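You operate a simulated robot arm through the tools that you are given. There is no shell and no other tool.

You run a simulated robot arm. Do the job below in one go: nothing can be reset, and whatever is moved stays where it is left.

JOB
Wind the silver bobbin full of red thread, then switch the machine off.

Only the result counts: the job must be done as asked and must still hold three seconds after the hand-in. Knocking over, shifting, dropping, spilling or breaking anything else fails it.

ROBOT AND FRAMES
A 7-joint arm with a fingered hand, fixed in place. Base frame: the origin is on the floor under the middle of its stand, x ahead of it, y to its left, z up. Lengths are in m, angles in rad, forces in N, time in s.
It reaches about 1.333 m from its shoulder. Its first joint turns from -1.204 to 3.002 rad. Payload 5 kg.
The tool frame sits at the grasp point between the pads (the TCP): z along the fingers, y along the line on which they close. The tips reach 0.032 m beyond it. The gripper opens to 0.16 m; its body begins 0.089 m behind the TCP. The gripper is a hand of 3 fingers: y runs from the thumb to the fingers, the wrist lies at [0, 0, -0.252] in the tool frame, and closing takes about 1.5 s.
Orientation is told as [roll, pitch, yaw] about the base's x, y, z axes, in that order, counted from this pose: with the fingers straight down and closing along the base's y, the tool's x points along the base's -x, its y along +y and its z along -z.

CONTROLS
- The arm moves only by the tool play_rows. Its argument "steps" is a list of rows, each a list of 7 numbers: the finger opening in m, from 0 to 0.16, then the shift along the tool's x, y, z in units of 250 mm (1.0 is 250 mm), then the turn, a rotation vector about the tool's x, y, z in units of 120 degrees (1.0 is 120 degrees). In form: [[jaw, tx, ty, tz, ax, ay, az], ...]. A call has 1 to 20 rows; each row is the pose to reach, as a shift and turn from the pose commanded when the call began, along the tool's axes at that moment. A call with a number of a shift or a turn outside -1 to 1 is refused whole. Each row takes 0.2 s and may step no farther than 0.05 m and 0.15 rad from the row before; otherwise, or with a gripper value out of range, the whole call is refused. A pose out of reach is approached as far as the arm can. The call stops where the force on the tool passes 40 N (or 10 N more than at its start, if that is more) or the arm is blocked; 0.2 s more then pass. Each finger travels about 0.108 m/s and halts on what it meets, pressing with about 21 N; the grip force reading is that of the motor and also rises with nothing between the fingers. The clock runs only during rows and for 0.2 s after the last one: add rows that repeat a pose to give the fingers time. It gives the time, the measured TCP pose, the force on the tool (base axes), the opening and the grip force at its end, in the units of the frame above (readings bear some noise), with the torque about the TCP (base axes, N m) and any sound that the robot's microphone picked up.
- Cameras (640 x 400 px; columns grow to the right, rows downward): "scene" is fixed at [0.0517, -0.6506, 1.3855]; the picture's right is [0.42, -0.91, 0.00], its down [-0.36, -0.17, -0.92] and it looks along [0.83, 0.39, -0.40] (base axes); focal length 360 px, centre (320, 200). "wrist" rides on the gripper at [0.065, -0.004, -0.116] in the tool frame; the picture's right is [0.06, 1.00, 0.00], its down [-0.87, 0.05, -0.49] and it looks along [-0.49, 0.03, 0.87] (tool axes); focal length 261 px, centre (320, 200). There is no depth. A picture from a camera that has moved, and an enlarged one, comes with that camera's place and axes in the base frame and with its lens.
- camera(camera): a new picture of that camera. The clock stands still meanwhile.
- lift_body(by): slides the trunk up (or, below 0, down) by that many m; the arm rides with it, the base frame stays. It gives what a move gives, with no picture.
- grasp_type(shape): the hand has 3 fingers and takes this shape, open, in about a second: jaw (thumb against the fingers, like two jaws); tri (thumb and two fingers); tip (a fingertip pinch); poke (one finger out to press); point (the index stretched); flat (the hand flat); cup (the hand cupped); fist (a fist). The gripper value then closes the fingers along that shape, each until it touches; the sizes above hold for jaw. It gives what a move gives, with no picture.
- enlarge(camera, box): a new picture of the part [left, top, right, bottom] of that camera's present view, enlarged. The clock stands still meanwhile.
- close_job(): hands the job in; it is judged then, once.

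Nothing tells you positions but the pictures and the camera data. Unless the task says otherwise, let go and move clear before handing in.

The tools are called after "Emit:" by a JSON object that holds its "api" and its "payload". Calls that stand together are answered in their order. play_rows: Moves the arm, as the interface text tells. Its arguments: {"type":"object","properties":{"steps":{"type":"array","items":{"type":"array","items":{"type":"number"}}}},"required":["steps"]} The other tools are called the same way: lift_body (by) moves the trunk up or down; grasp_type (shape) gives the hand a shape; camera (camera) takes a picture; enlarge (camera, box) takes an enlarged picture of a part of a camera's view; close_job () hands the job in.

At the start:

```text
time: 0.0
eef_pos: [0.7032, -0.2768, 1.2379]
orientation: [-0.001, 0.0, 0.0]
ft_force: [0.9, -0.1, 0.1]
wrist_torque: [0.02, 0.03, -0.02]
opening: 0.1601
finger_force: 0.1
shape: jaw
trunk travel left (down, up): [-0.75, 0.19]
```

scene: 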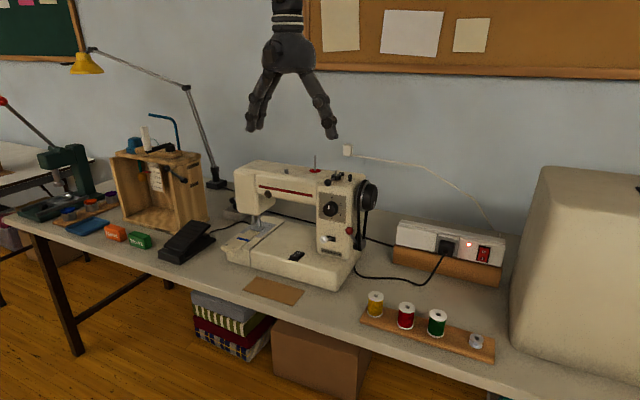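
wrist: 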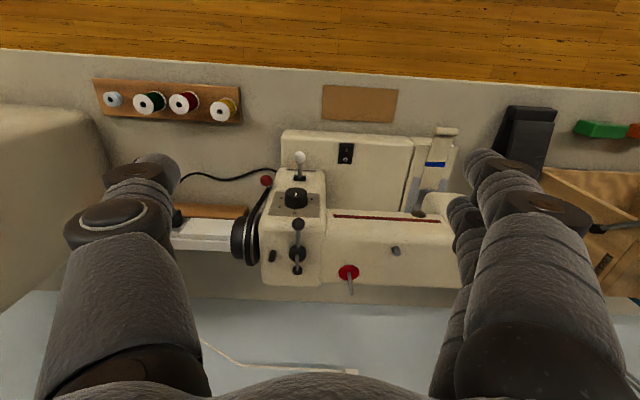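

I see a sewing machine with a power strip, thread spools (yellow, red, green) and a silver bobbin on a wooden rack to its right, and a foot pedal on its left. I'll look closer at all of these before moving.

Emit:
{"api": "enlarge", "payload": {"camera": "scene", "box": [220, 140, 400, 300]}}

Emit:
{"api": "enlarge", "payload": {"camera": "scene", "box": [340, 200, 520, 370]}}

Emit:
{"api": "enlarge", "payload": {"camera": "scene", "box": [90, 100, 240, 270]}}

Emit:
{"api": "enlarge", "payload": {"camera": "wrist", "box": [220, 80, 480, 310]}}

Emit:
{"api": "enlarge", "payload": {"camera": "wrist", "box": [80, 60, 280, 190]}}

```text
2.50 times, centred on (310, 220) of scene
camera zoom: at [0.0517, -0.6506, 1.3855], right [0.42, -0.91, 0.0], down [-0.36, -0.17, -0.92], along [0.83, 0.39, -0.4], focal length 901 px, centre (345, 150)
```

zoom: 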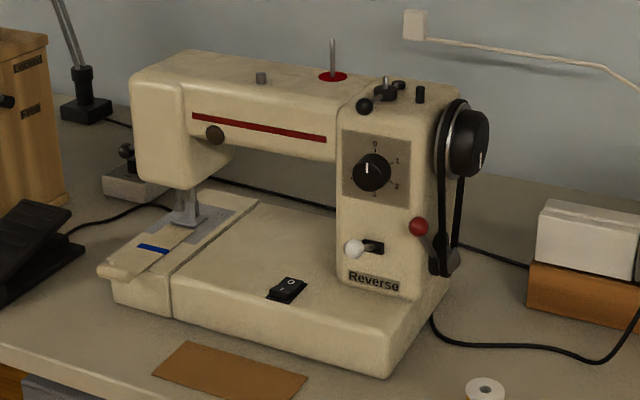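

```text
2.35 times, centred on (430, 285) of scene
camera zoom: at [0.0517, -0.6506, 1.3855], right [0.42, -0.91, 0.0], down [-0.36, -0.17, -0.92], along [0.83, 0.39, -0.4], focal length 848 px, centre (61, 0)
```

zoom: 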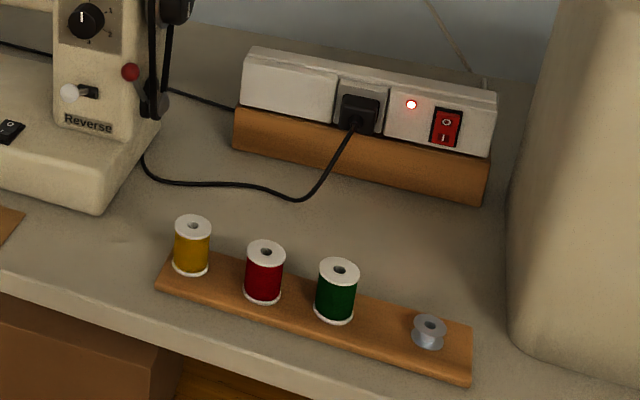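

```text
2.35 times, centred on (165, 185) of scene
camera zoom: at [0.0517, -0.6506, 1.3855], right [0.42, -0.91, 0.0], down [-0.36, -0.17, -0.92], along [0.83, 0.39, -0.4], focal length 848 px, centre (685, 235)
```

zoom: 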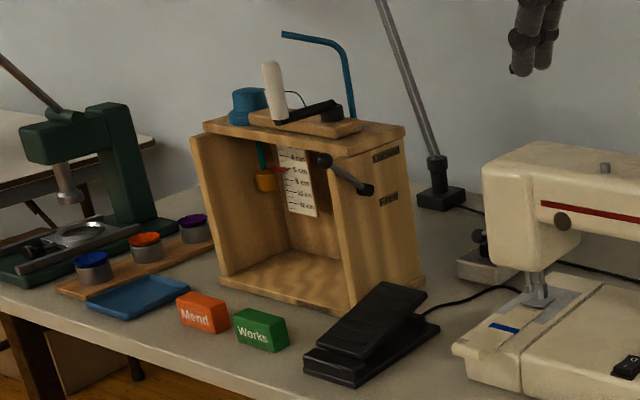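

```text
1.74 times, centred on (350, 195) of wrist
camera zoom: at [0.6387, -0.2816, 1.3548], right [-0.06, 1.0, 0.0], down [0.87, 0.05, 0.49], along [0.49, 0.03, -0.87], focal length 453 px, centre (268, 209)
```

zoom: 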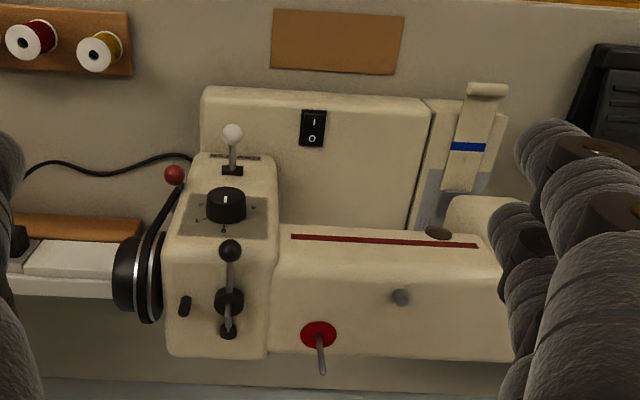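

```text
3.08 times, centred on (180, 125) of wrist
camera zoom: at [0.6387, -0.2816, 1.3548], right [-0.06, 1.0, 0.0], down [0.87, 0.05, 0.49], along [0.49, 0.03, -0.87], focal length 802 px, centre (751, 431)
```

zoom: 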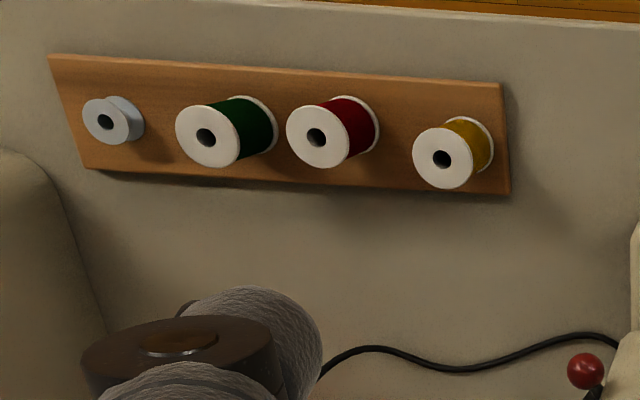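

The machine, its on/off switch (about 0.82, -0.217, 0.83), the spool pin (about 0.94, -0.217, 1.05) and the bobbin winder area (about 0.90, -0.30, 1.055) can be placed from both cameras. I'll move the wrist camera closer to the top of the machine to understand the winder and the switch.

Emit:
{"api": "play_rows", "payload": {"steps": [[0.16, -0.112, -0.019, 0.054, 0, 0, 0], [0.16, -0.224, -0.038, 0.108, 0, 0, 0], [0.16, -0.336, -0.057, 0.162, 0, 0, 0], [0.16, -0.448, -0.076, 0.216, 0, 0, 0]]}}

Emit:
{"api": "camera", "payload": {"camera": "wrist"}}

Emit:
{"api": "enlarge", "payload": {"camera": "wrist", "box": [200, 60, 440, 240]}}

Emit:
{"api": "enlarge", "payload": {"camera": "wrist", "box": [200, 200, 440, 390]}}

```text
time: 1.0
eef_pos: [0.8179, -0.2961, 1.1861]
orientation: [0.0, 0.003, 0.0]
ft_force: [0.7, 0.6, -1.7]
wrist_torque: [0.0, 0.05, 0.01]
opening: 0.16
finger_force: 0.0
shape: jaw
trunk travel left (down, up): [-0.75, 0.19]
```

```text
taken
camera wrist: at [0.7532, -0.3015, 1.3006], right [-0.06, 1.0, 0.0], down [0.87, 0.05, 0.49], along [0.49, 0.03, -0.87], focal length 261 px, centre (320, 200)
```

wrist: 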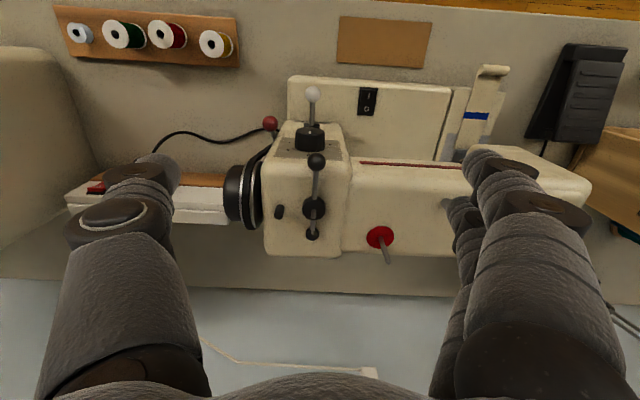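

```text
2.22 times, centred on (320, 150) of wrist
camera zoom: at [0.7532, -0.3015, 1.3006], right [-0.06, 1.0, 0.0], down [0.87, 0.05, 0.49], along [0.49, 0.03, -0.87], focal length 579 px, centre (320, 311)
```

zoom: 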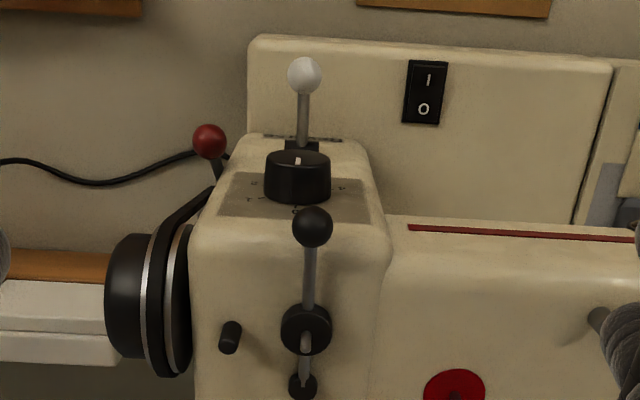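

```text
2.11 times, centred on (320, 295) of wrist
camera zoom: at [0.7532, -0.3015, 1.3006], right [-0.06, 1.0, 0.0], down [0.87, 0.05, 0.49], along [0.49, 0.03, -0.87], focal length 549 px, centre (320, 0)
```

zoom: 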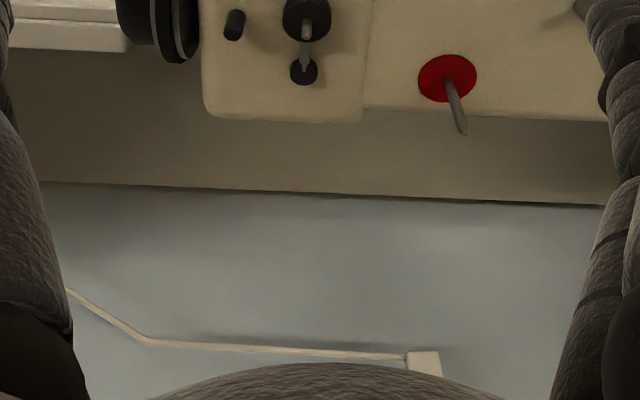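

The winder is an arm pivoting at the back, with a spindle seat and a black ball handle at the front; a stop peg is to its right. I'll zoom in on the controls (red-ball lever, handwheel, switch, winder) for detail.

Emit:
{"api": "enlarge", "payload": {"camera": "scene", "box": [310, 160, 390, 210]}}

Emit:
{"api": "enlarge", "payload": {"camera": "scene", "box": [310, 200, 390, 265]}}

Emit:
{"api": "enlarge", "payload": {"camera": "wrist", "box": [215, 80, 345, 160]}}

Emit:
{"api": "enlarge", "payload": {"camera": "wrist", "box": [230, 140, 390, 260]}}

Emit:
{"api": "enlarge", "payload": {"camera": "wrist", "box": [340, 70, 400, 130]}}

Emit:
{"api": "enlarge", "payload": {"camera": "scene", "box": [145, 200, 325, 290]}}

```text
8.00 times, centred on (350, 185) of scene
camera zoom: at [0.0517, -0.6506, 1.3855], right [0.42, -0.91, 0.0], down [-0.36, -0.17, -0.92], along [0.83, 0.39, -0.4], focal length 2882 px, centre (80, 320)
```

zoom: 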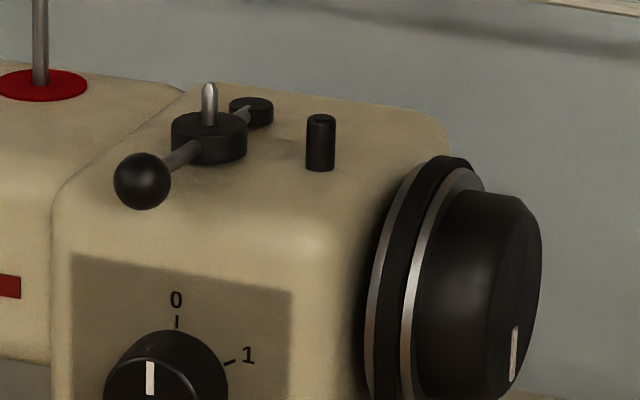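

```text
6.15 times, centred on (350, 232) of scene
camera zoom: at [0.0517, -0.6506, 1.3855], right [0.42, -0.91, 0.0], down [-0.36, -0.17, -0.92], along [0.83, 0.39, -0.4], focal length 2217 px, centre (135, 0)
```

zoom: 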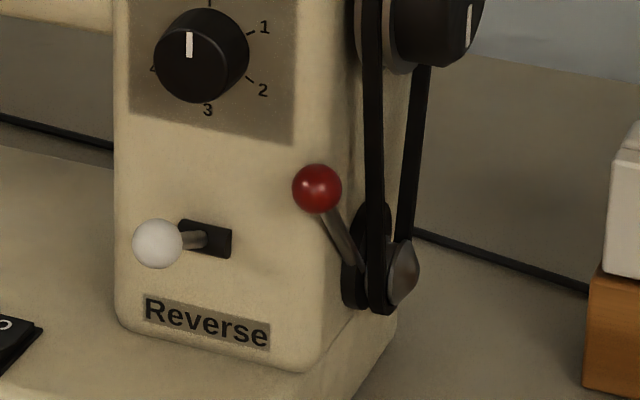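

```text
4.92 times, centred on (280, 120) of wrist
camera zoom: at [0.7532, -0.3015, 1.3006], right [-0.06, 1.0, 0.0], down [0.87, 0.05, 0.49], along [0.49, 0.03, -0.87], focal length 1283 px, centre (517, 594)
```

zoom: 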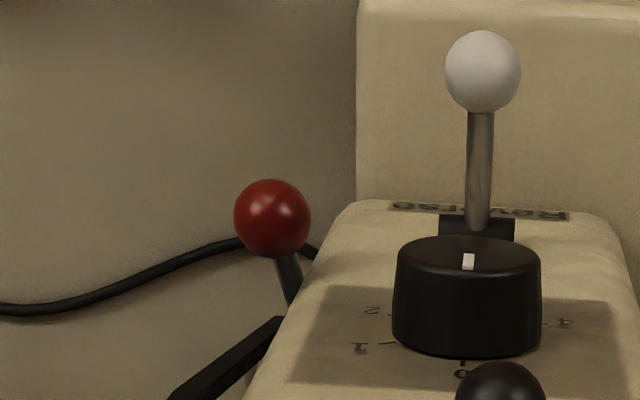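

```text
3.33 times, centred on (310, 200) of wrist
camera zoom: at [0.7532, -0.3015, 1.3006], right [-0.06, 1.0, 0.0], down [0.87, 0.05, 0.49], along [0.49, 0.03, -0.87], focal length 869 px, centre (353, 200)
```

zoom: 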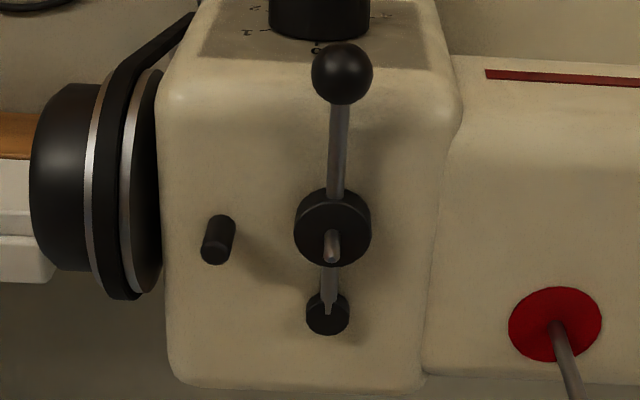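

```text
6.67 times, centred on (370, 100) of wrist
camera zoom: at [0.7532, -0.3015, 1.3006], right [-0.06, 1.0, 0.0], down [0.87, 0.05, 0.49], along [0.49, 0.03, -0.87], focal length 1738 px, centre (-13, 867)
```

zoom: 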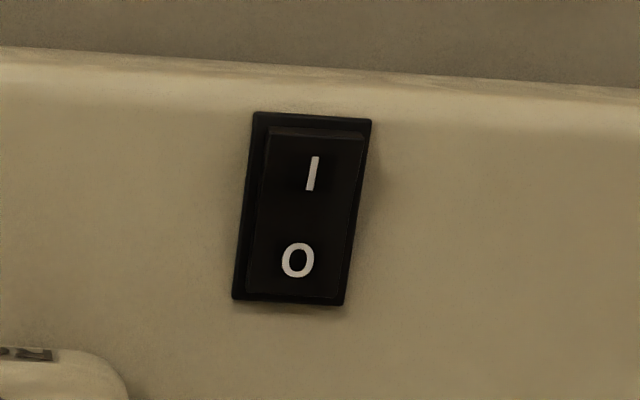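

```text
3.56 times, centred on (235, 245) of scene
camera zoom: at [0.0517, -0.6506, 1.3855], right [0.42, -0.91, 0.0], down [-0.36, -0.17, -0.92], along [0.83, 0.39, -0.4], focal length 1281 px, centre (622, 40)
```

zoom: 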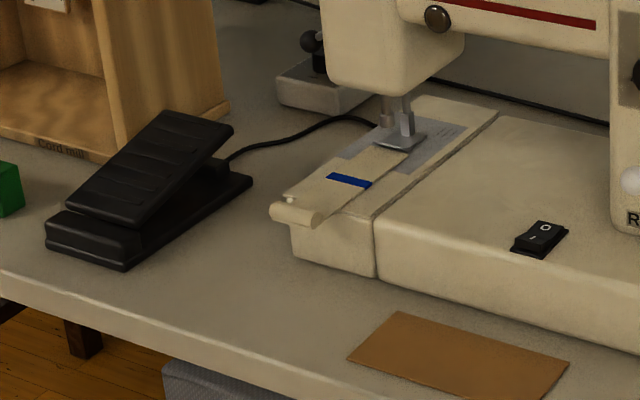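

A piece of cloth sits under the presser foot, so the needle drive matters and I should not disturb it. I'll check the board papers for hints and take closer looks at the switch, the motor lever and the winder.

Emit:
{"api": "enlarge", "payload": {"camera": "scene", "box": [310, 0, 500, 80]}}

Emit:
{"api": "enlarge", "payload": {"camera": "scene", "box": [280, 240, 310, 270]}}

Emit:
{"api": "enlarge", "payload": {"camera": "scene", "box": [345, 225, 385, 255]}}

Emit:
{"api": "enlarge", "payload": {"camera": "scene", "box": [235, 270, 315, 310]}}

Emit:
{"api": "enlarge", "payload": {"camera": "scene", "box": [230, 150, 350, 240]}}

Emit:
{"api": "enlarge", "payload": {"camera": "scene", "box": [0, 0, 120, 75]}}

```text
3.37 times, centred on (405, 40) of scene
camera zoom: at [0.0517, -0.6506, 1.3855], right [0.42, -0.91, 0.0], down [-0.36, -0.17, -0.92], along [0.83, 0.39, -0.4], focal length 1214 px, centre (34, 739)
```

zoom: 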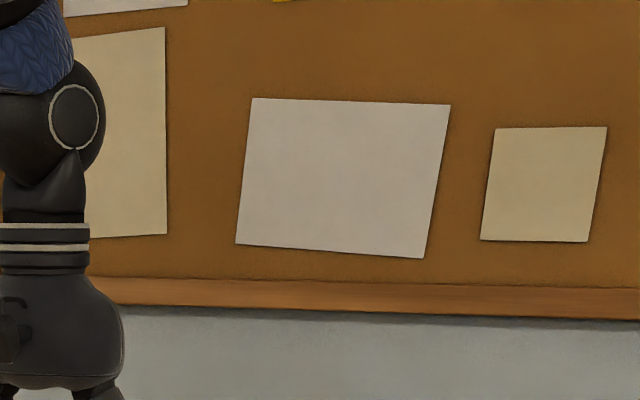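

```text
13.33 times, centred on (295, 255) of scene
camera zoom: at [0.0517, -0.6506, 1.3855], right [0.42, -0.91, 0.0], down [-0.36, -0.17, -0.92], along [0.83, 0.39, -0.4], focal length 4804 px, centre (653, -533)
```

zoom: 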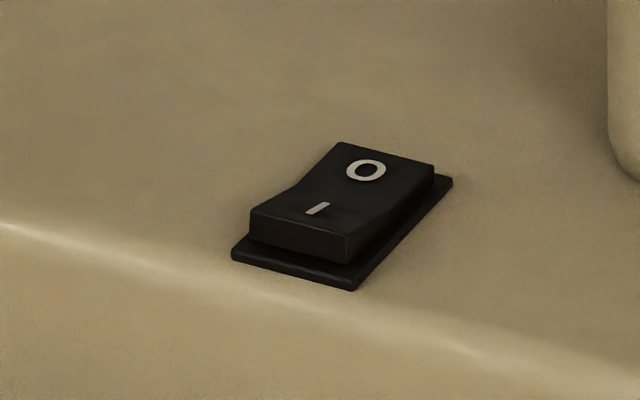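

```text
13.33 times, centred on (365, 240) of scene
camera zoom: at [0.0517, -0.6506, 1.3855], right [0.42, -0.91, 0.0], down [-0.36, -0.17, -0.92], along [0.83, 0.39, -0.4], focal length 4804 px, centre (-280, -333)
```

zoom: 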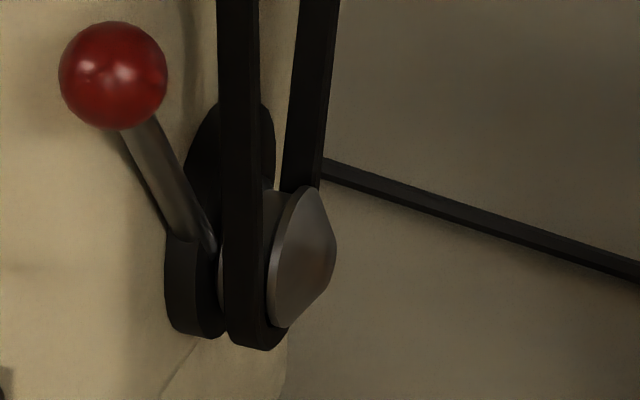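

```text
8.00 times, centred on (275, 290) of scene
camera zoom: at [0.0517, -0.6506, 1.3855], right [0.42, -0.91, 0.0], down [-0.36, -0.17, -0.92], along [0.83, 0.39, -0.4], focal length 2882 px, centre (680, -520)
```

zoom: 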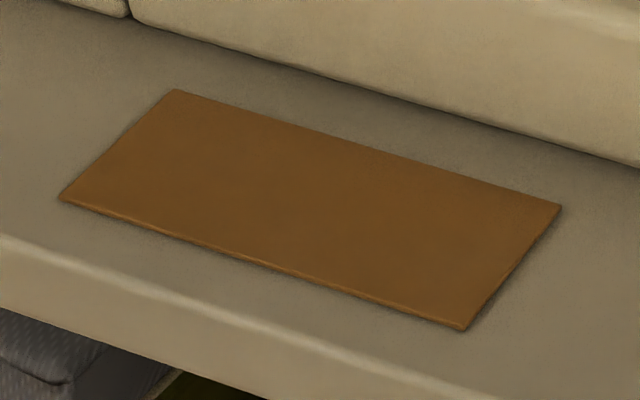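

```text
4.44 times, centred on (290, 195) of scene
camera zoom: at [0.0517, -0.6506, 1.3855], right [0.42, -0.91, 0.0], down [-0.36, -0.17, -0.92], along [0.83, 0.39, -0.4], focal length 1601 px, centre (453, 222)
```

zoom: 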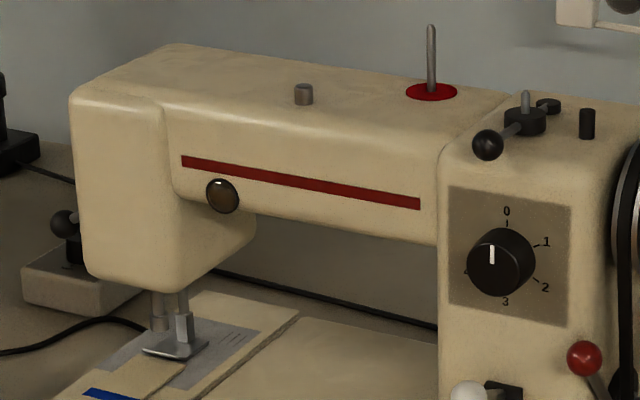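

```text
5.33 times, centred on (60, 38) of scene
camera zoom: at [0.0517, -0.6506, 1.3855], right [0.42, -0.91, 0.0], down [-0.36, -0.17, -0.92], along [0.83, 0.39, -0.4], focal length 1922 px, centre (1707, 1067)
```

zoom: 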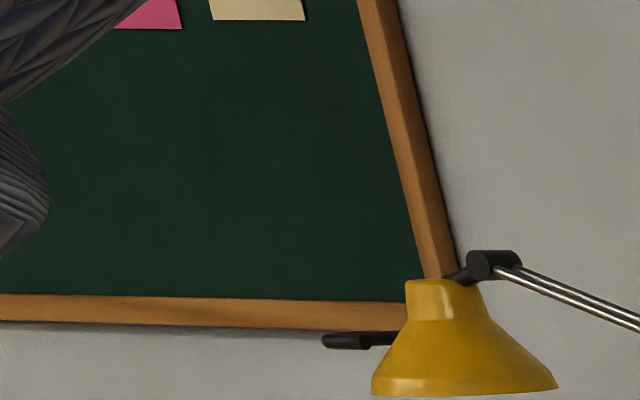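

The switch rocker, motor lever and winder need a better angle. I'll swing the wrist camera to the right side of the machine to view the handwheel, belt and red-ball lever from there.

Emit:
{"api": "play_rows", "payload": {"steps": [[0.16, 0.003, -0.103, 0.05, 0, 0, -0.0625], [0.16, 0.006, -0.206, 0.1, 0, 0, -0.125], [0.16, 0.009, -0.309, 0.15, 0, 0, -0.1875], [0.16, 0.012, -0.412, 0.2, 0, 0, -0.25], [0.16, 0.015, -0.515, 0.25, 0, 0, -0.3125], [0.16, 0.018, -0.618, 0.3, 0, 0, -0.375], [0.16, 0.021, -0.721, 0.35, 0, 0, -0.4375], [0.16, 0.024, -0.824, 0.4, 0, 0, -0.5]]}}

Emit:
{"api": "camera", "payload": {"camera": "wrist"}}

Emit:
{"api": "camera", "payload": {"camera": "scene"}}

```text
time: 2.8
eef_pos: [0.8079, -0.5009, 1.0839]
orientation: [0.0, -0.001, 1.049]
ft_force: [0.4, 0.1, -0.5]
wrist_torque: [-0.01, 0.01, 0.0]
opening: 0.1599
finger_force: 0.0
shape: jaw
trunk travel left (down, up): [-0.75, 0.19]
```

```text
taken
camera wrist: at [0.7808, -0.5612, 1.1996], right [-0.9, 0.44, 0.0], down [0.39, 0.78, 0.49], along [0.22, 0.44, -0.87], focal length 261 px, centre (320, 200)
```

wrist: 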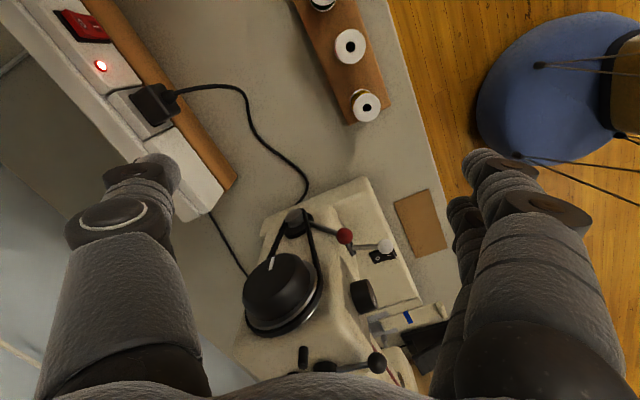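

```text
taken
```

scene: 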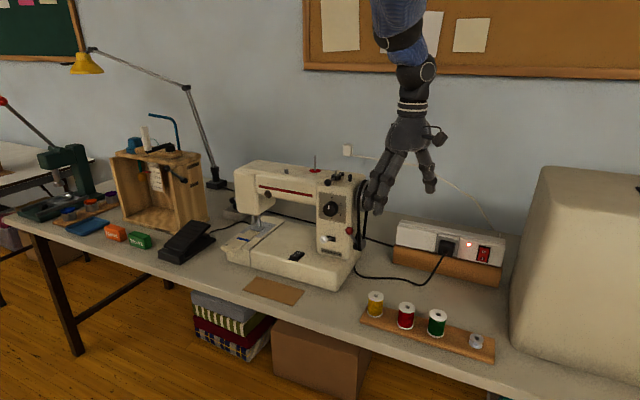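

Emit:
{"api": "enlarge", "payload": {"camera": "wrist", "box": [230, 190, 400, 390]}}

Emit:
{"api": "enlarge", "payload": {"camera": "wrist", "box": [270, 200, 370, 270]}}

Emit:
{"api": "enlarge", "payload": {"camera": "wrist", "box": [360, 240, 460, 330]}}

```text
2.00 times, centred on (315, 290) of wrist
camera zoom: at [0.7808, -0.5612, 1.1996], right [-0.9, 0.44, 0.0], down [0.39, 0.78, 0.49], along [0.22, 0.44, -0.87], focal length 521 px, centre (330, 20)
```

zoom: 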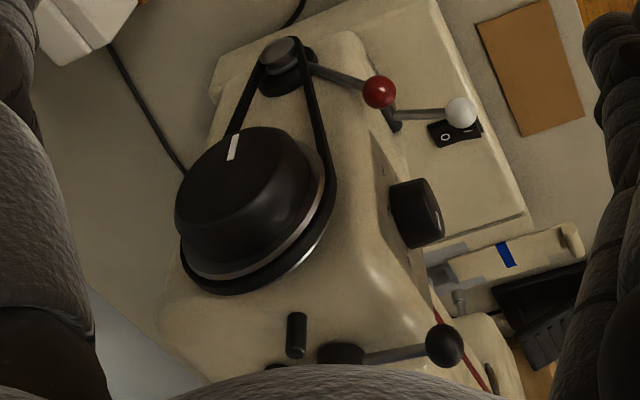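

```text
5.71 times, centred on (320, 235) of wrist
camera zoom: at [0.7808, -0.5612, 1.1996], right [-0.9, 0.44, 0.0], down [0.39, 0.78, 0.49], along [0.22, 0.44, -0.87], focal length 1489 px, centre (320, 0)
```

zoom: 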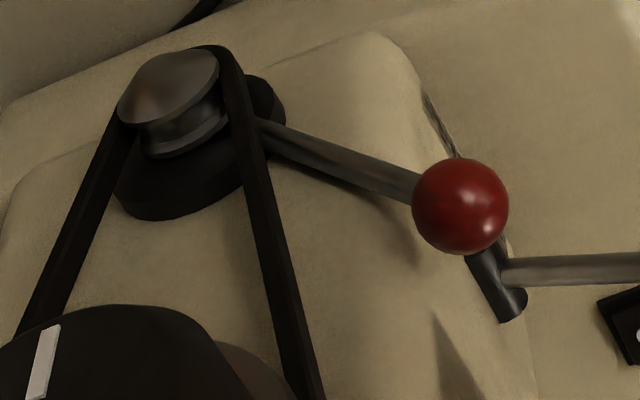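

```text
4.44 times, centred on (410, 285) of wrist
camera zoom: at [0.7808, -0.5612, 1.1996], right [-0.9, 0.44, 0.0], down [0.39, 0.78, 0.49], along [0.22, 0.44, -0.87], focal length 1158 px, centre (-80, -178)
```

zoom: 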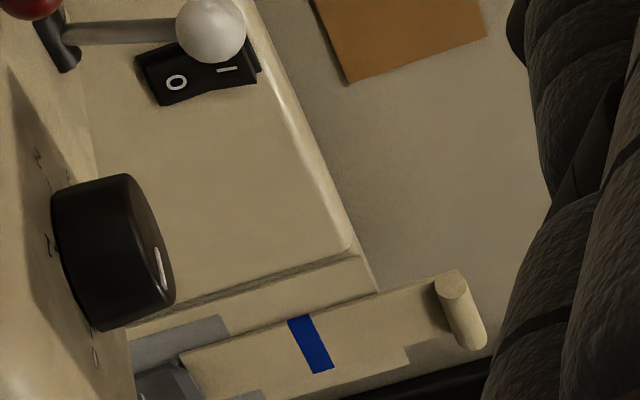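

The lever with the red ball sits on a round plate at the motor pulley; I want to see it and the handwheel knob more from the side. I'll tilt and lower the hand a little (clear of everything) for that view.

Emit:
{"api": "play_rows", "payload": {"steps": [[0.16, -0.0164, -0.0184, 0.072, -0.0045, -0.0519, -0.0205], [0.16, -0.0328, -0.0368, 0.144, -0.0091, -0.1039, -0.041], [0.16, -0.0492, -0.0552, 0.216, -0.0136, -0.1558, -0.0615], [0.16, -0.0656, -0.0736, 0.288, -0.0182, -0.2077, -0.082]]}}

Emit:
{"api": "camera", "payload": {"camera": "wrist"}}

Emit:
{"api": "enlarge", "payload": {"camera": "wrist", "box": [220, 60, 420, 220]}}

Emit:
{"api": "enlarge", "payload": {"camera": "wrist", "box": [220, 200, 420, 360]}}

```text
time: 3.8
eef_pos: [0.8339, -0.4976, 1.0131]
orientation: [0.0, -0.439, 1.222]
ft_force: [-0.1, -0.5, -0.1]
wrist_torque: [0.05, 0.02, 0.0]
opening: 0.1595
finger_force: 0.1
shape: jaw
trunk travel left (down, up): [-0.75, 0.19]
```

```text
taken
camera wrist: at [0.8019, -0.602, 1.0891], right [-0.96, 0.29, -0.03], down [0.15, 0.56, 0.81], along [0.25, 0.78, -0.58], focal length 261 px, centre (320, 200)
```

wrist: 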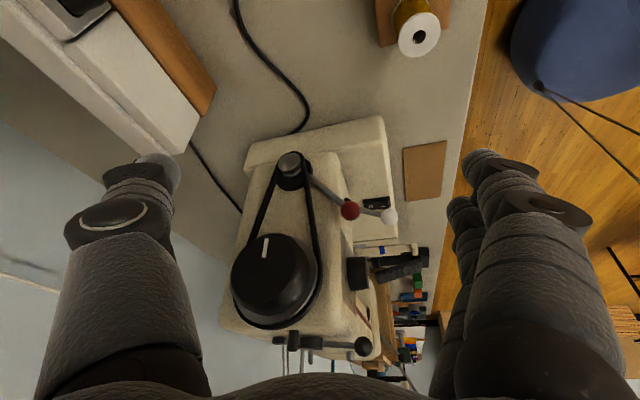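

```text
2.50 times, centred on (320, 140) of wrist
camera zoom: at [0.8019, -0.602, 1.0891], right [-0.96, 0.29, -0.03], down [0.15, 0.56, 0.81], along [0.25, 0.78, -0.58], focal length 652 px, centre (320, 350)
```

zoom: 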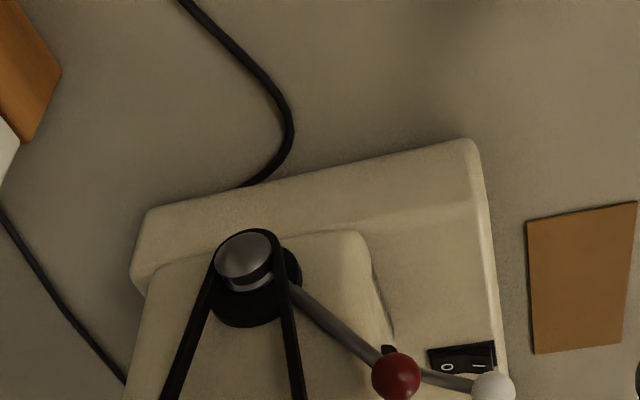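

```text
2.50 times, centred on (320, 280) of wrist
camera zoom: at [0.8019, -0.602, 1.0891], right [-0.96, 0.29, -0.03], down [0.15, 0.56, 0.81], along [0.25, 0.78, -0.58], focal length 652 px, centre (320, 0)
```

zoom: 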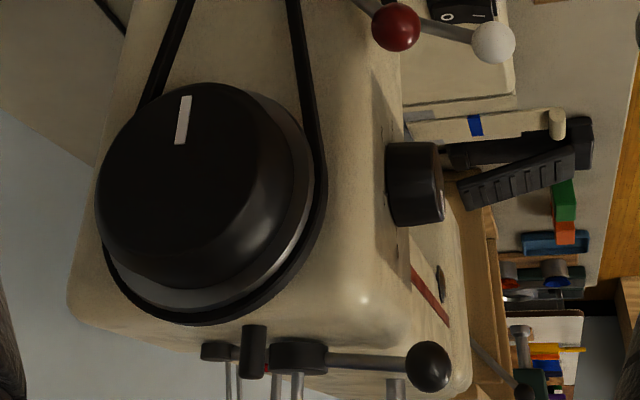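

I'll zoom in on the rocker side profile and the clutch plate.

Emit:
{"api": "enlarge", "payload": {"camera": "wrist", "box": [355, 190, 400, 220]}}

Emit:
{"api": "enlarge", "payload": {"camera": "wrist", "box": [265, 145, 325, 195]}}

Emit:
{"api": "enlarge", "payload": {"camera": "wrist", "box": [270, 320, 390, 380]}}

Emit:
{"api": "enlarge", "payload": {"camera": "wrist", "box": [350, 230, 440, 290]}}

```text
13.33 times, centred on (378, 205) of wrist
camera zoom: at [0.8019, -0.602, 1.0891], right [-0.96, 0.29, -0.03], down [0.15, 0.56, 0.81], along [0.25, 0.78, -0.58], focal length 3475 px, centre (-447, 133)
```

zoom: 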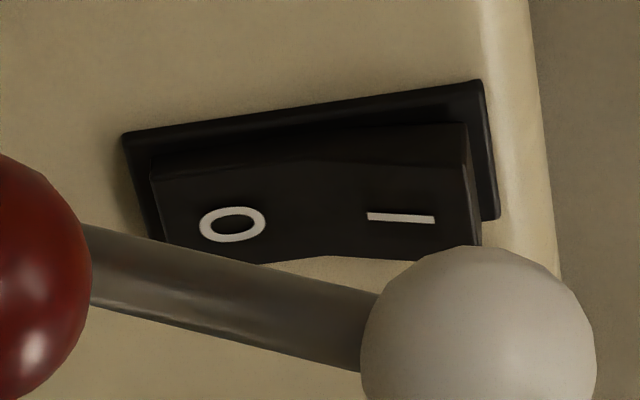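

```text
8.00 times, centred on (295, 170) of wrist
camera zoom: at [0.8019, -0.602, 1.0891], right [-0.96, 0.29, -0.03], down [0.15, 0.56, 0.81], along [0.25, 0.78, -0.58], focal length 2085 px, centre (520, 440)
```

zoom: 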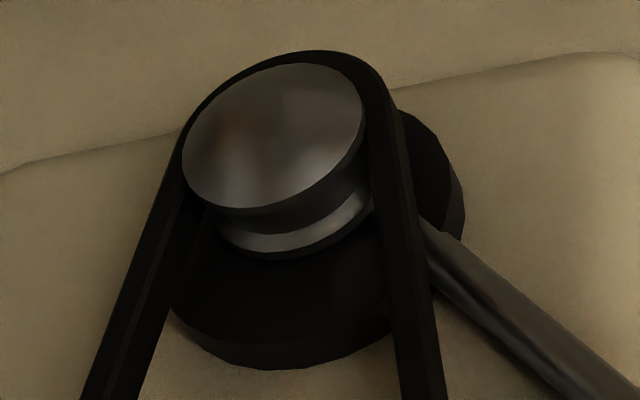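

```text
5.33 times, centred on (330, 350) of wrist
camera zoom: at [0.8019, -0.602, 1.0891], right [-0.96, 0.29, -0.03], down [0.15, 0.56, 0.81], along [0.25, 0.78, -0.58], focal length 1390 px, centre (267, -600)
```

zoom: 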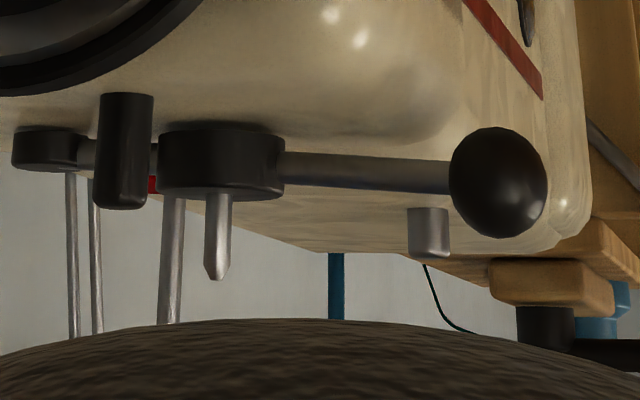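

```text
6.67 times, centred on (395, 260) of wrist
camera zoom: at [0.8019, -0.602, 1.0891], right [-0.96, 0.29, -0.03], down [0.15, 0.56, 0.81], along [0.25, 0.78, -0.58], focal length 1738 px, centre (-180, -200)
```

zoom: 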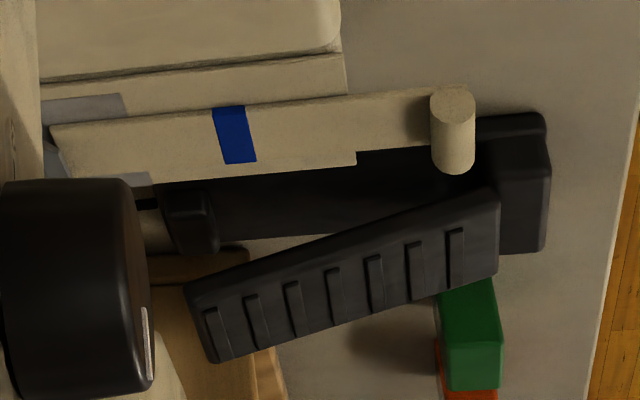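

The rocker profile shows the "I" end raised, i.e. the machine is currently off. I'll now check the needle/presser foot and cloth with the scene camera.

Emit:
{"api": "enlarge", "payload": {"camera": "scene", "box": [220, 205, 290, 255]}}

Emit:
{"api": "enlarge", "payload": {"camera": "scene", "box": [240, 210, 275, 235]}}

Emit:
{"api": "enlarge", "payload": {"camera": "scene", "box": [318, 190, 348, 225]}}

Emit:
{"api": "enlarge", "payload": {"camera": "scene", "box": [360, 285, 500, 365]}}

```text
8.00 times, centred on (255, 230) of scene
camera zoom: at [0.0517, -0.6506, 1.3855], right [0.42, -0.91, 0.0], down [-0.36, -0.17, -0.92], along [0.83, 0.39, -0.4], focal length 2882 px, centre (840, -40)
```

zoom: 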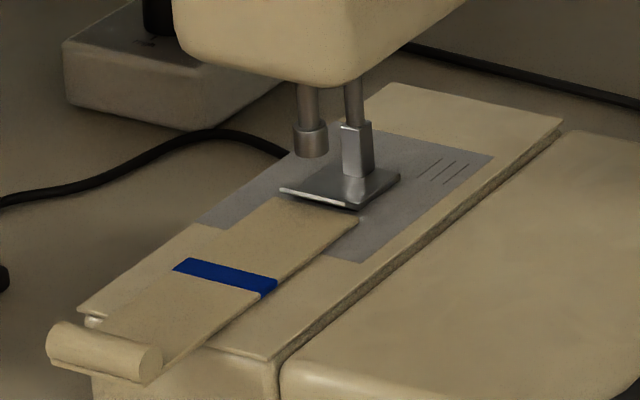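

```text
16.00 times, centred on (258, 222) of scene
camera zoom: at [0.0517, -0.6506, 1.3855], right [0.42, -0.91, 0.0], down [-0.36, -0.17, -0.92], along [0.83, 0.39, -0.4], focal length 5764 px, centre (1320, -160)
```

zoom: 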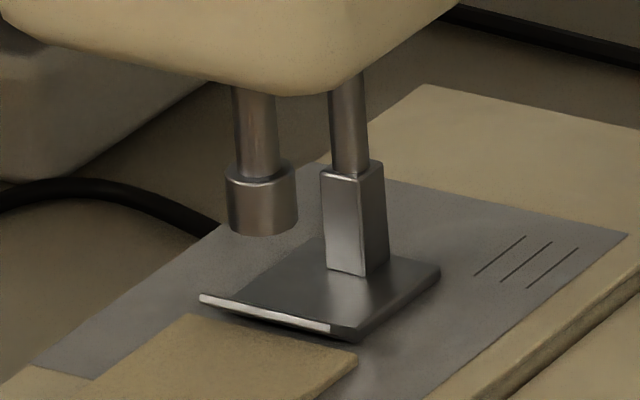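

```text
11.43 times, centred on (333, 208) of scene
camera zoom: at [0.0517, -0.6506, 1.3855], right [0.42, -0.91, 0.0], down [-0.36, -0.17, -0.92], along [0.83, 0.39, -0.4], focal length 4118 px, centre (171, 114)
```

zoom: 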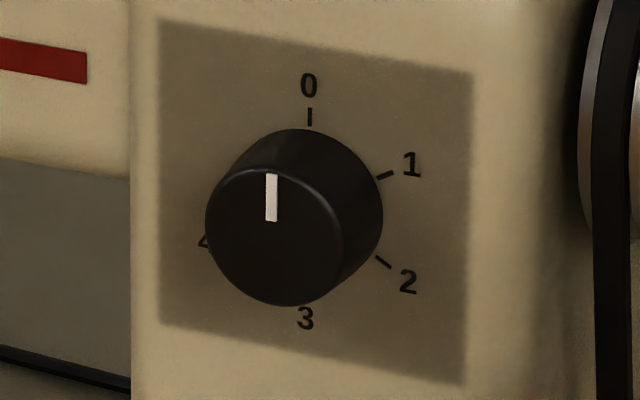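

```text
4.57 times, centred on (430, 325) of scene
camera zoom: at [0.0517, -0.6506, 1.3855], right [0.42, -0.91, 0.0], down [-0.36, -0.17, -0.92], along [0.83, 0.39, -0.4], focal length 1647 px, centre (-183, -371)
```

zoom: 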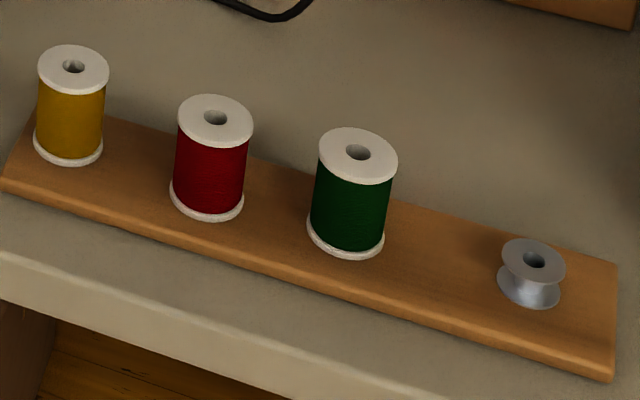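

I'll look at the object behind the machine head on the left and at the pedal and its cord.

Emit:
{"api": "enlarge", "payload": {"camera": "scene", "box": [200, 170, 260, 230]}}

Emit:
{"api": "enlarge", "payload": {"camera": "scene", "box": [150, 205, 230, 275]}}

Emit:
{"api": "enlarge", "payload": {"camera": "scene", "box": [340, 210, 520, 300]}}

Emit:
{"api": "enlarge", "payload": {"camera": "scene", "box": [100, 100, 220, 240]}}

```text
6.67 times, centred on (230, 200) of scene
camera zoom: at [0.0517, -0.6506, 1.3855], right [0.42, -0.91, 0.0], down [-0.36, -0.17, -0.92], along [0.83, 0.39, -0.4], focal length 2402 px, centre (920, 200)
```

zoom: 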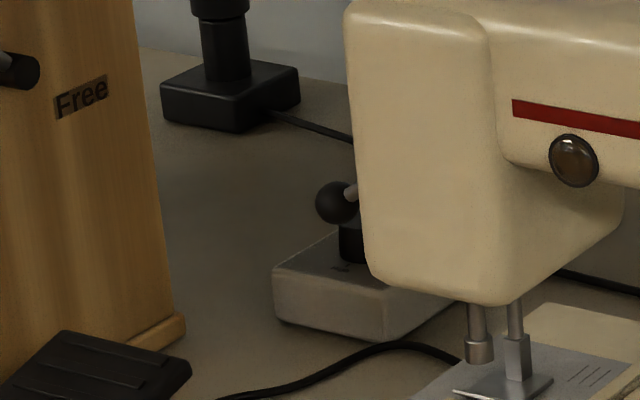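

```text
5.71 times, centred on (190, 240) of scene
camera zoom: at [0.0517, -0.6506, 1.3855], right [0.42, -0.91, 0.0], down [-0.36, -0.17, -0.92], along [0.83, 0.39, -0.4], focal length 2059 px, centre (1063, -29)
```

zoom: 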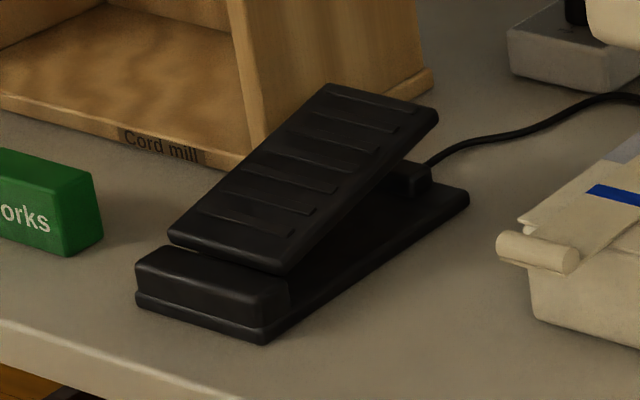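

```text
3.56 times, centred on (430, 255) of scene
camera zoom: at [0.0517, -0.6506, 1.3855], right [0.42, -0.91, 0.0], down [-0.36, -0.17, -0.92], along [0.83, 0.39, -0.4], focal length 1281 px, centre (-71, 4)
```

zoom: 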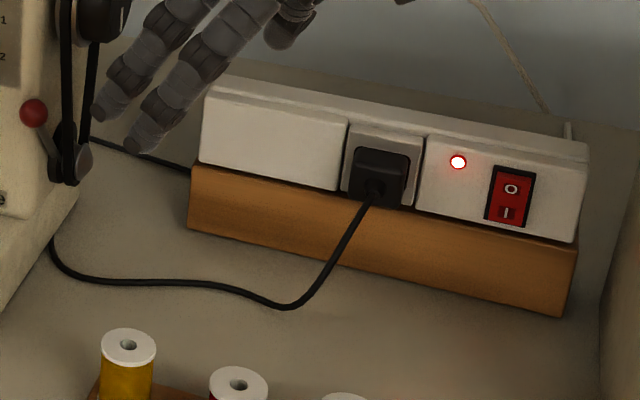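

```text
2.86 times, centred on (160, 170) of scene
camera zoom: at [0.0517, -0.6506, 1.3855], right [0.42, -0.91, 0.0], down [-0.36, -0.17, -0.92], along [0.83, 0.39, -0.4], focal length 1029 px, centre (777, 286)
```

zoom: 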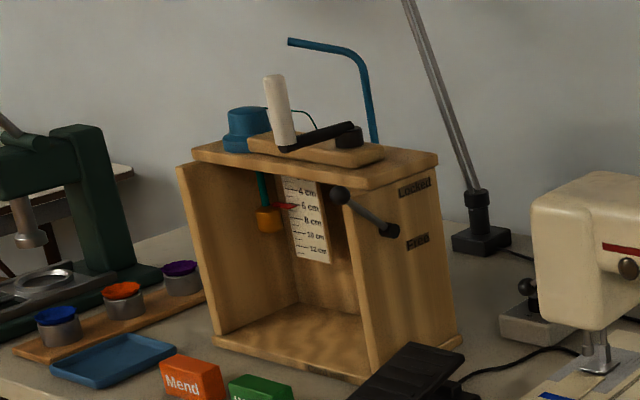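

The rest of the bench (cord mill, press, lamp) is unrelated. Now I'll position the hand upright above the red spool, turned so the fingers will close along x between the neighbours, and look down.

Emit:
{"api": "play_rows", "payload": {"steps": [[0.16, 0.0702, 0.0511, -0.0046, -0.0073, 0.0412, -0.0328], [0.16, 0.1404, 0.1022, -0.0091, -0.0145, 0.0825, -0.0656], [0.16, 0.2106, 0.1534, -0.0137, -0.0218, 0.1237, -0.0984], [0.16, 0.2808, 0.2045, -0.0182, -0.029, 0.165, -0.1312], [0.16, 0.351, 0.2556, -0.0228, -0.0363, 0.2062, -0.164]]}}

Emit:
{"api": "camera", "payload": {"camera": "wrist"}}

Emit:
{"api": "camera", "payload": {"camera": "scene"}}

```text
time: 5.0
eef_pos: [0.7449, -0.5518, 0.9816]
orientation: [-0.001, 0.005, 1.571]
ft_force: [0.0, -0.3, 0.7]
wrist_torque: [0.04, -0.01, -0.01]
opening: 0.1597
finger_force: 0.0
shape: jaw
trunk travel left (down, up): [-0.75, 0.19]
```

```text
taken
camera wrist: at [0.7506, -0.6181, 1.0977], right [-1.0, -0.06, 0.0], down [-0.05, 0.87, 0.49], along [-0.03, 0.49, -0.87], focal length 261 px, centre (320, 200)
```

wrist: 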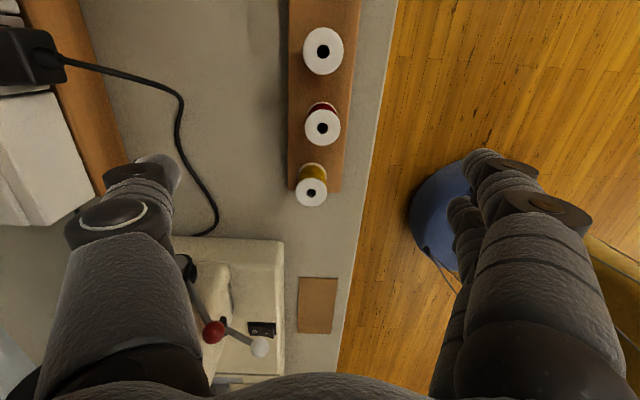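

```text
taken
```

scene: 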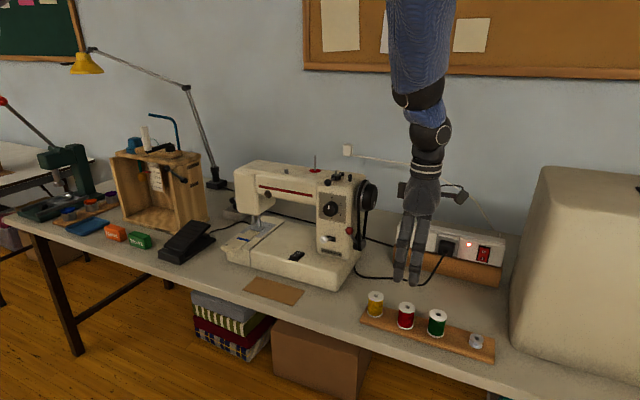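

The red spool's hole appears at about (0.744, -0.549), top at z≈0.818, rack top at z≈0.768. I'll narrow the fingers and come down to just above the spool to check alignment.

Emit:
{"api": "play_rows", "payload": {"steps": [[0.14, -0.012, 0.004, 0.1, 0, 0, 0], [0.12, -0.012, 0.004, 0.2, 0, 0, 0], [0.1, -0.012, 0.004, 0.3, 0, 0, 0], [0.1, -0.012, 0.004, 0.4, 0, 0, 0], [0.1, -0.012, 0.004, 0.44, 0, 0, 0]]}}

Emit:
{"api": "camera", "payload": {"camera": "wrist"}}

Emit:
{"api": "enlarge", "payload": {"camera": "scene", "box": [360, 200, 500, 370]}}

```text
time: 6.2
eef_pos: [0.7439, -0.5481, 0.8725]
orientation: [0.0, 0.001, 1.573]
ft_force: [0.7, -0.2, -0.1]
wrist_torque: [0.04, 0.01, -0.02]
opening: 0.1004
finger_force: 0.0
shape: jaw
trunk travel left (down, up): [-0.75, 0.19]
```

```text
taken
camera wrist: at [0.7494, -0.6152, 0.9866], right [-1.0, -0.06, 0.0], down [-0.05, 0.87, 0.49], along [-0.03, 0.49, -0.87], focal length 261 px, centre (320, 200)
```

wrist: 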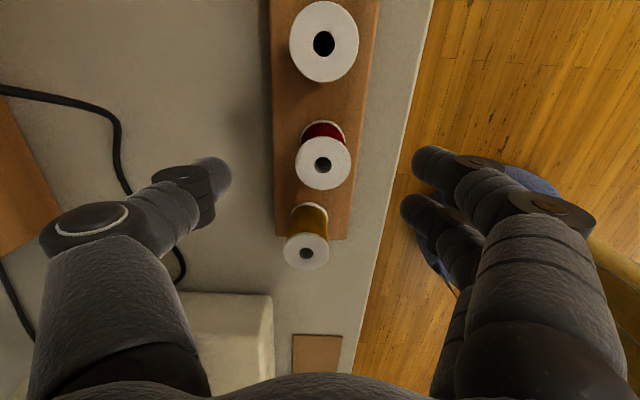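

```text
2.35 times, centred on (430, 285) of scene
camera zoom: at [0.0517, -0.6506, 1.3855], right [0.42, -0.91, 0.0], down [-0.36, -0.17, -0.92], along [0.83, 0.39, -0.4], focal length 848 px, centre (61, 0)
```

zoom: 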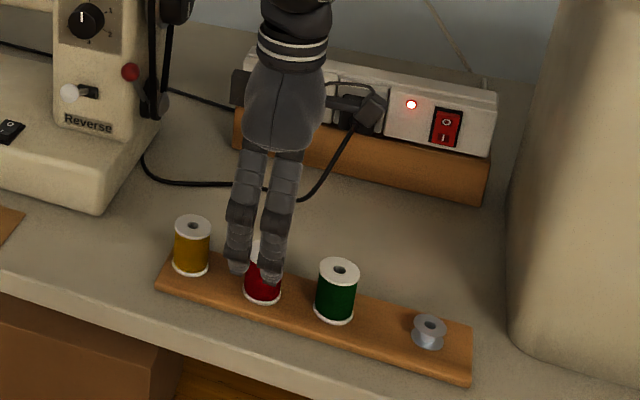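

Alignment looks good. I'll descend the last bit and close on the red spool.

Emit:
{"api": "play_rows", "payload": {"steps": [[0.1, 0, 0.002, 0.08, 0, 0, 0], [0.1, 0, 0.002, 0.16, 0, 0, 0], [0.1, 0, 0.002, 0.228, 0, 0, 0], [0.1, 0, 0.002, 0.228, 0, 0, 0], [0.07, 0, 0.002, 0.228, 0, 0, 0], [0.05, 0, 0.002, 0.228, 0, 0, 0], [0.02, 0, 0.002, 0.228, 0, 0, 0], [0.02, 0, 0.002, 0.228, 0, 0, 0], [0.02, 0, 0.002, 0.228, 0, 0, 0], [0.02, 0, 0.002, 0.228, 0, 0, 0]]}}

Emit:
{"api": "camera", "payload": {"camera": "wrist"}}

Emit:
{"api": "enlarge", "payload": {"camera": "scene", "box": [360, 200, 500, 370]}}

```text
time: 8.4
eef_pos: [0.7434, -0.5492, 0.8147]
orientation: [0.001, 0.0, 1.571]
ft_force: [0.2, 0.1, -0.5]
wrist_torque: [-0.02, 0.04, -0.03]
opening: 0.0279
finger_force: 20.9
shape: jaw
trunk travel left (down, up): [-0.75, 0.19]
```

```text
taken
camera wrist: at [0.7489, -0.6159, 0.9302], right [-1.0, -0.06, 0.0], down [-0.05, 0.87, 0.49], along [-0.03, 0.49, -0.87], focal length 261 px, centre (320, 200)
```

wrist: 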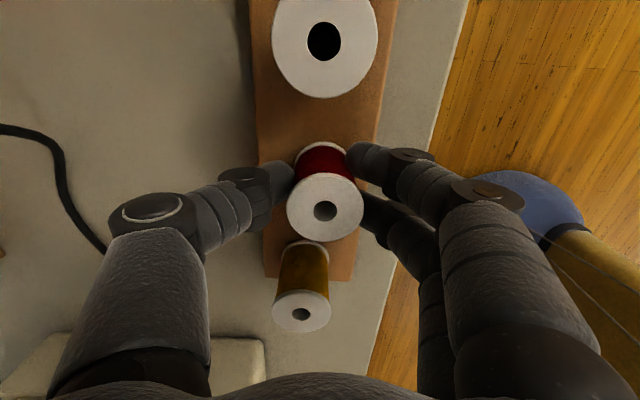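

```text
2.35 times, centred on (430, 285) of scene
camera zoom: at [0.0517, -0.6506, 1.3855], right [0.42, -0.91, 0.0], down [-0.36, -0.17, -0.92], along [0.83, 0.39, -0.4], focal length 848 px, centre (61, 0)
```

zoom: 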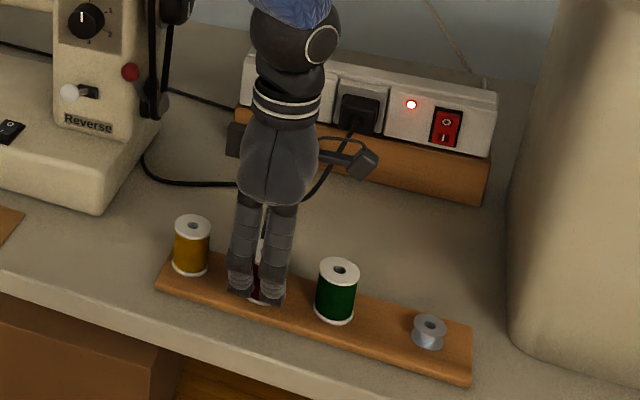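

The fingers hold the red spool's thread body (opening 0.028, 21 N). I'll lift it straight up and check it.

Emit:
{"api": "play_rows", "payload": {"steps": [[0.02, 0, 0, -0.04, 0, 0, 0], [0.02, 0, 0, -0.1, 0, 0, 0], [0.02, 0, 0, -0.2, 0, 0, 0], [0.02, 0, 0, -0.32, 0, 0, 0], [0.02, 0, 0, -0.44, 0, 0, 0], [0.02, 0, 0, -0.56, 0, 0, 0], [0.02, 0, 0, -0.68, 0, 0, 0], [0.02, 0, 0, -0.8, 0, 0, 0], [0.02, 0, 0, -0.9, 0, 0, 0], [0.02, 0, 0, -0.96, 0, 0, 0]]}}

Emit:
{"api": "camera", "payload": {"camera": "wrist"}}

Emit:
{"api": "camera", "payload": {"camera": "scene"}}

```text
time: 10.6
eef_pos: [0.7434, -0.5498, 1.0529]
orientation: [0.0, -0.001, 1.57]
ft_force: [0.4, -0.4, 0.3]
wrist_torque: [0.0, -0.01, 0.02]
opening: 0.0279
finger_force: 20.7
shape: jaw
trunk travel left (down, up): [-0.75, 0.19]
```

```text
taken
camera wrist: at [0.7482, -0.6157, 1.1691], right [-1.0, -0.06, 0.0], down [-0.05, 0.87, 0.49], along [-0.03, 0.49, -0.87], focal length 261 px, centre (320, 200)
```

wrist: 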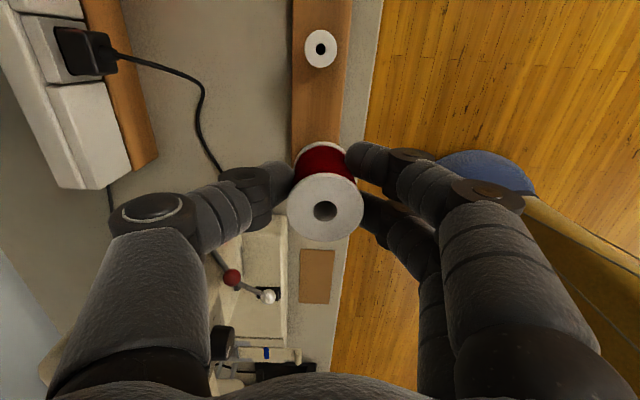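

```text
taken
```

scene: 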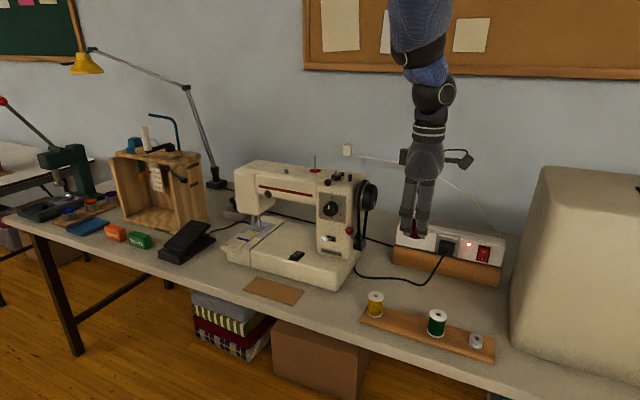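

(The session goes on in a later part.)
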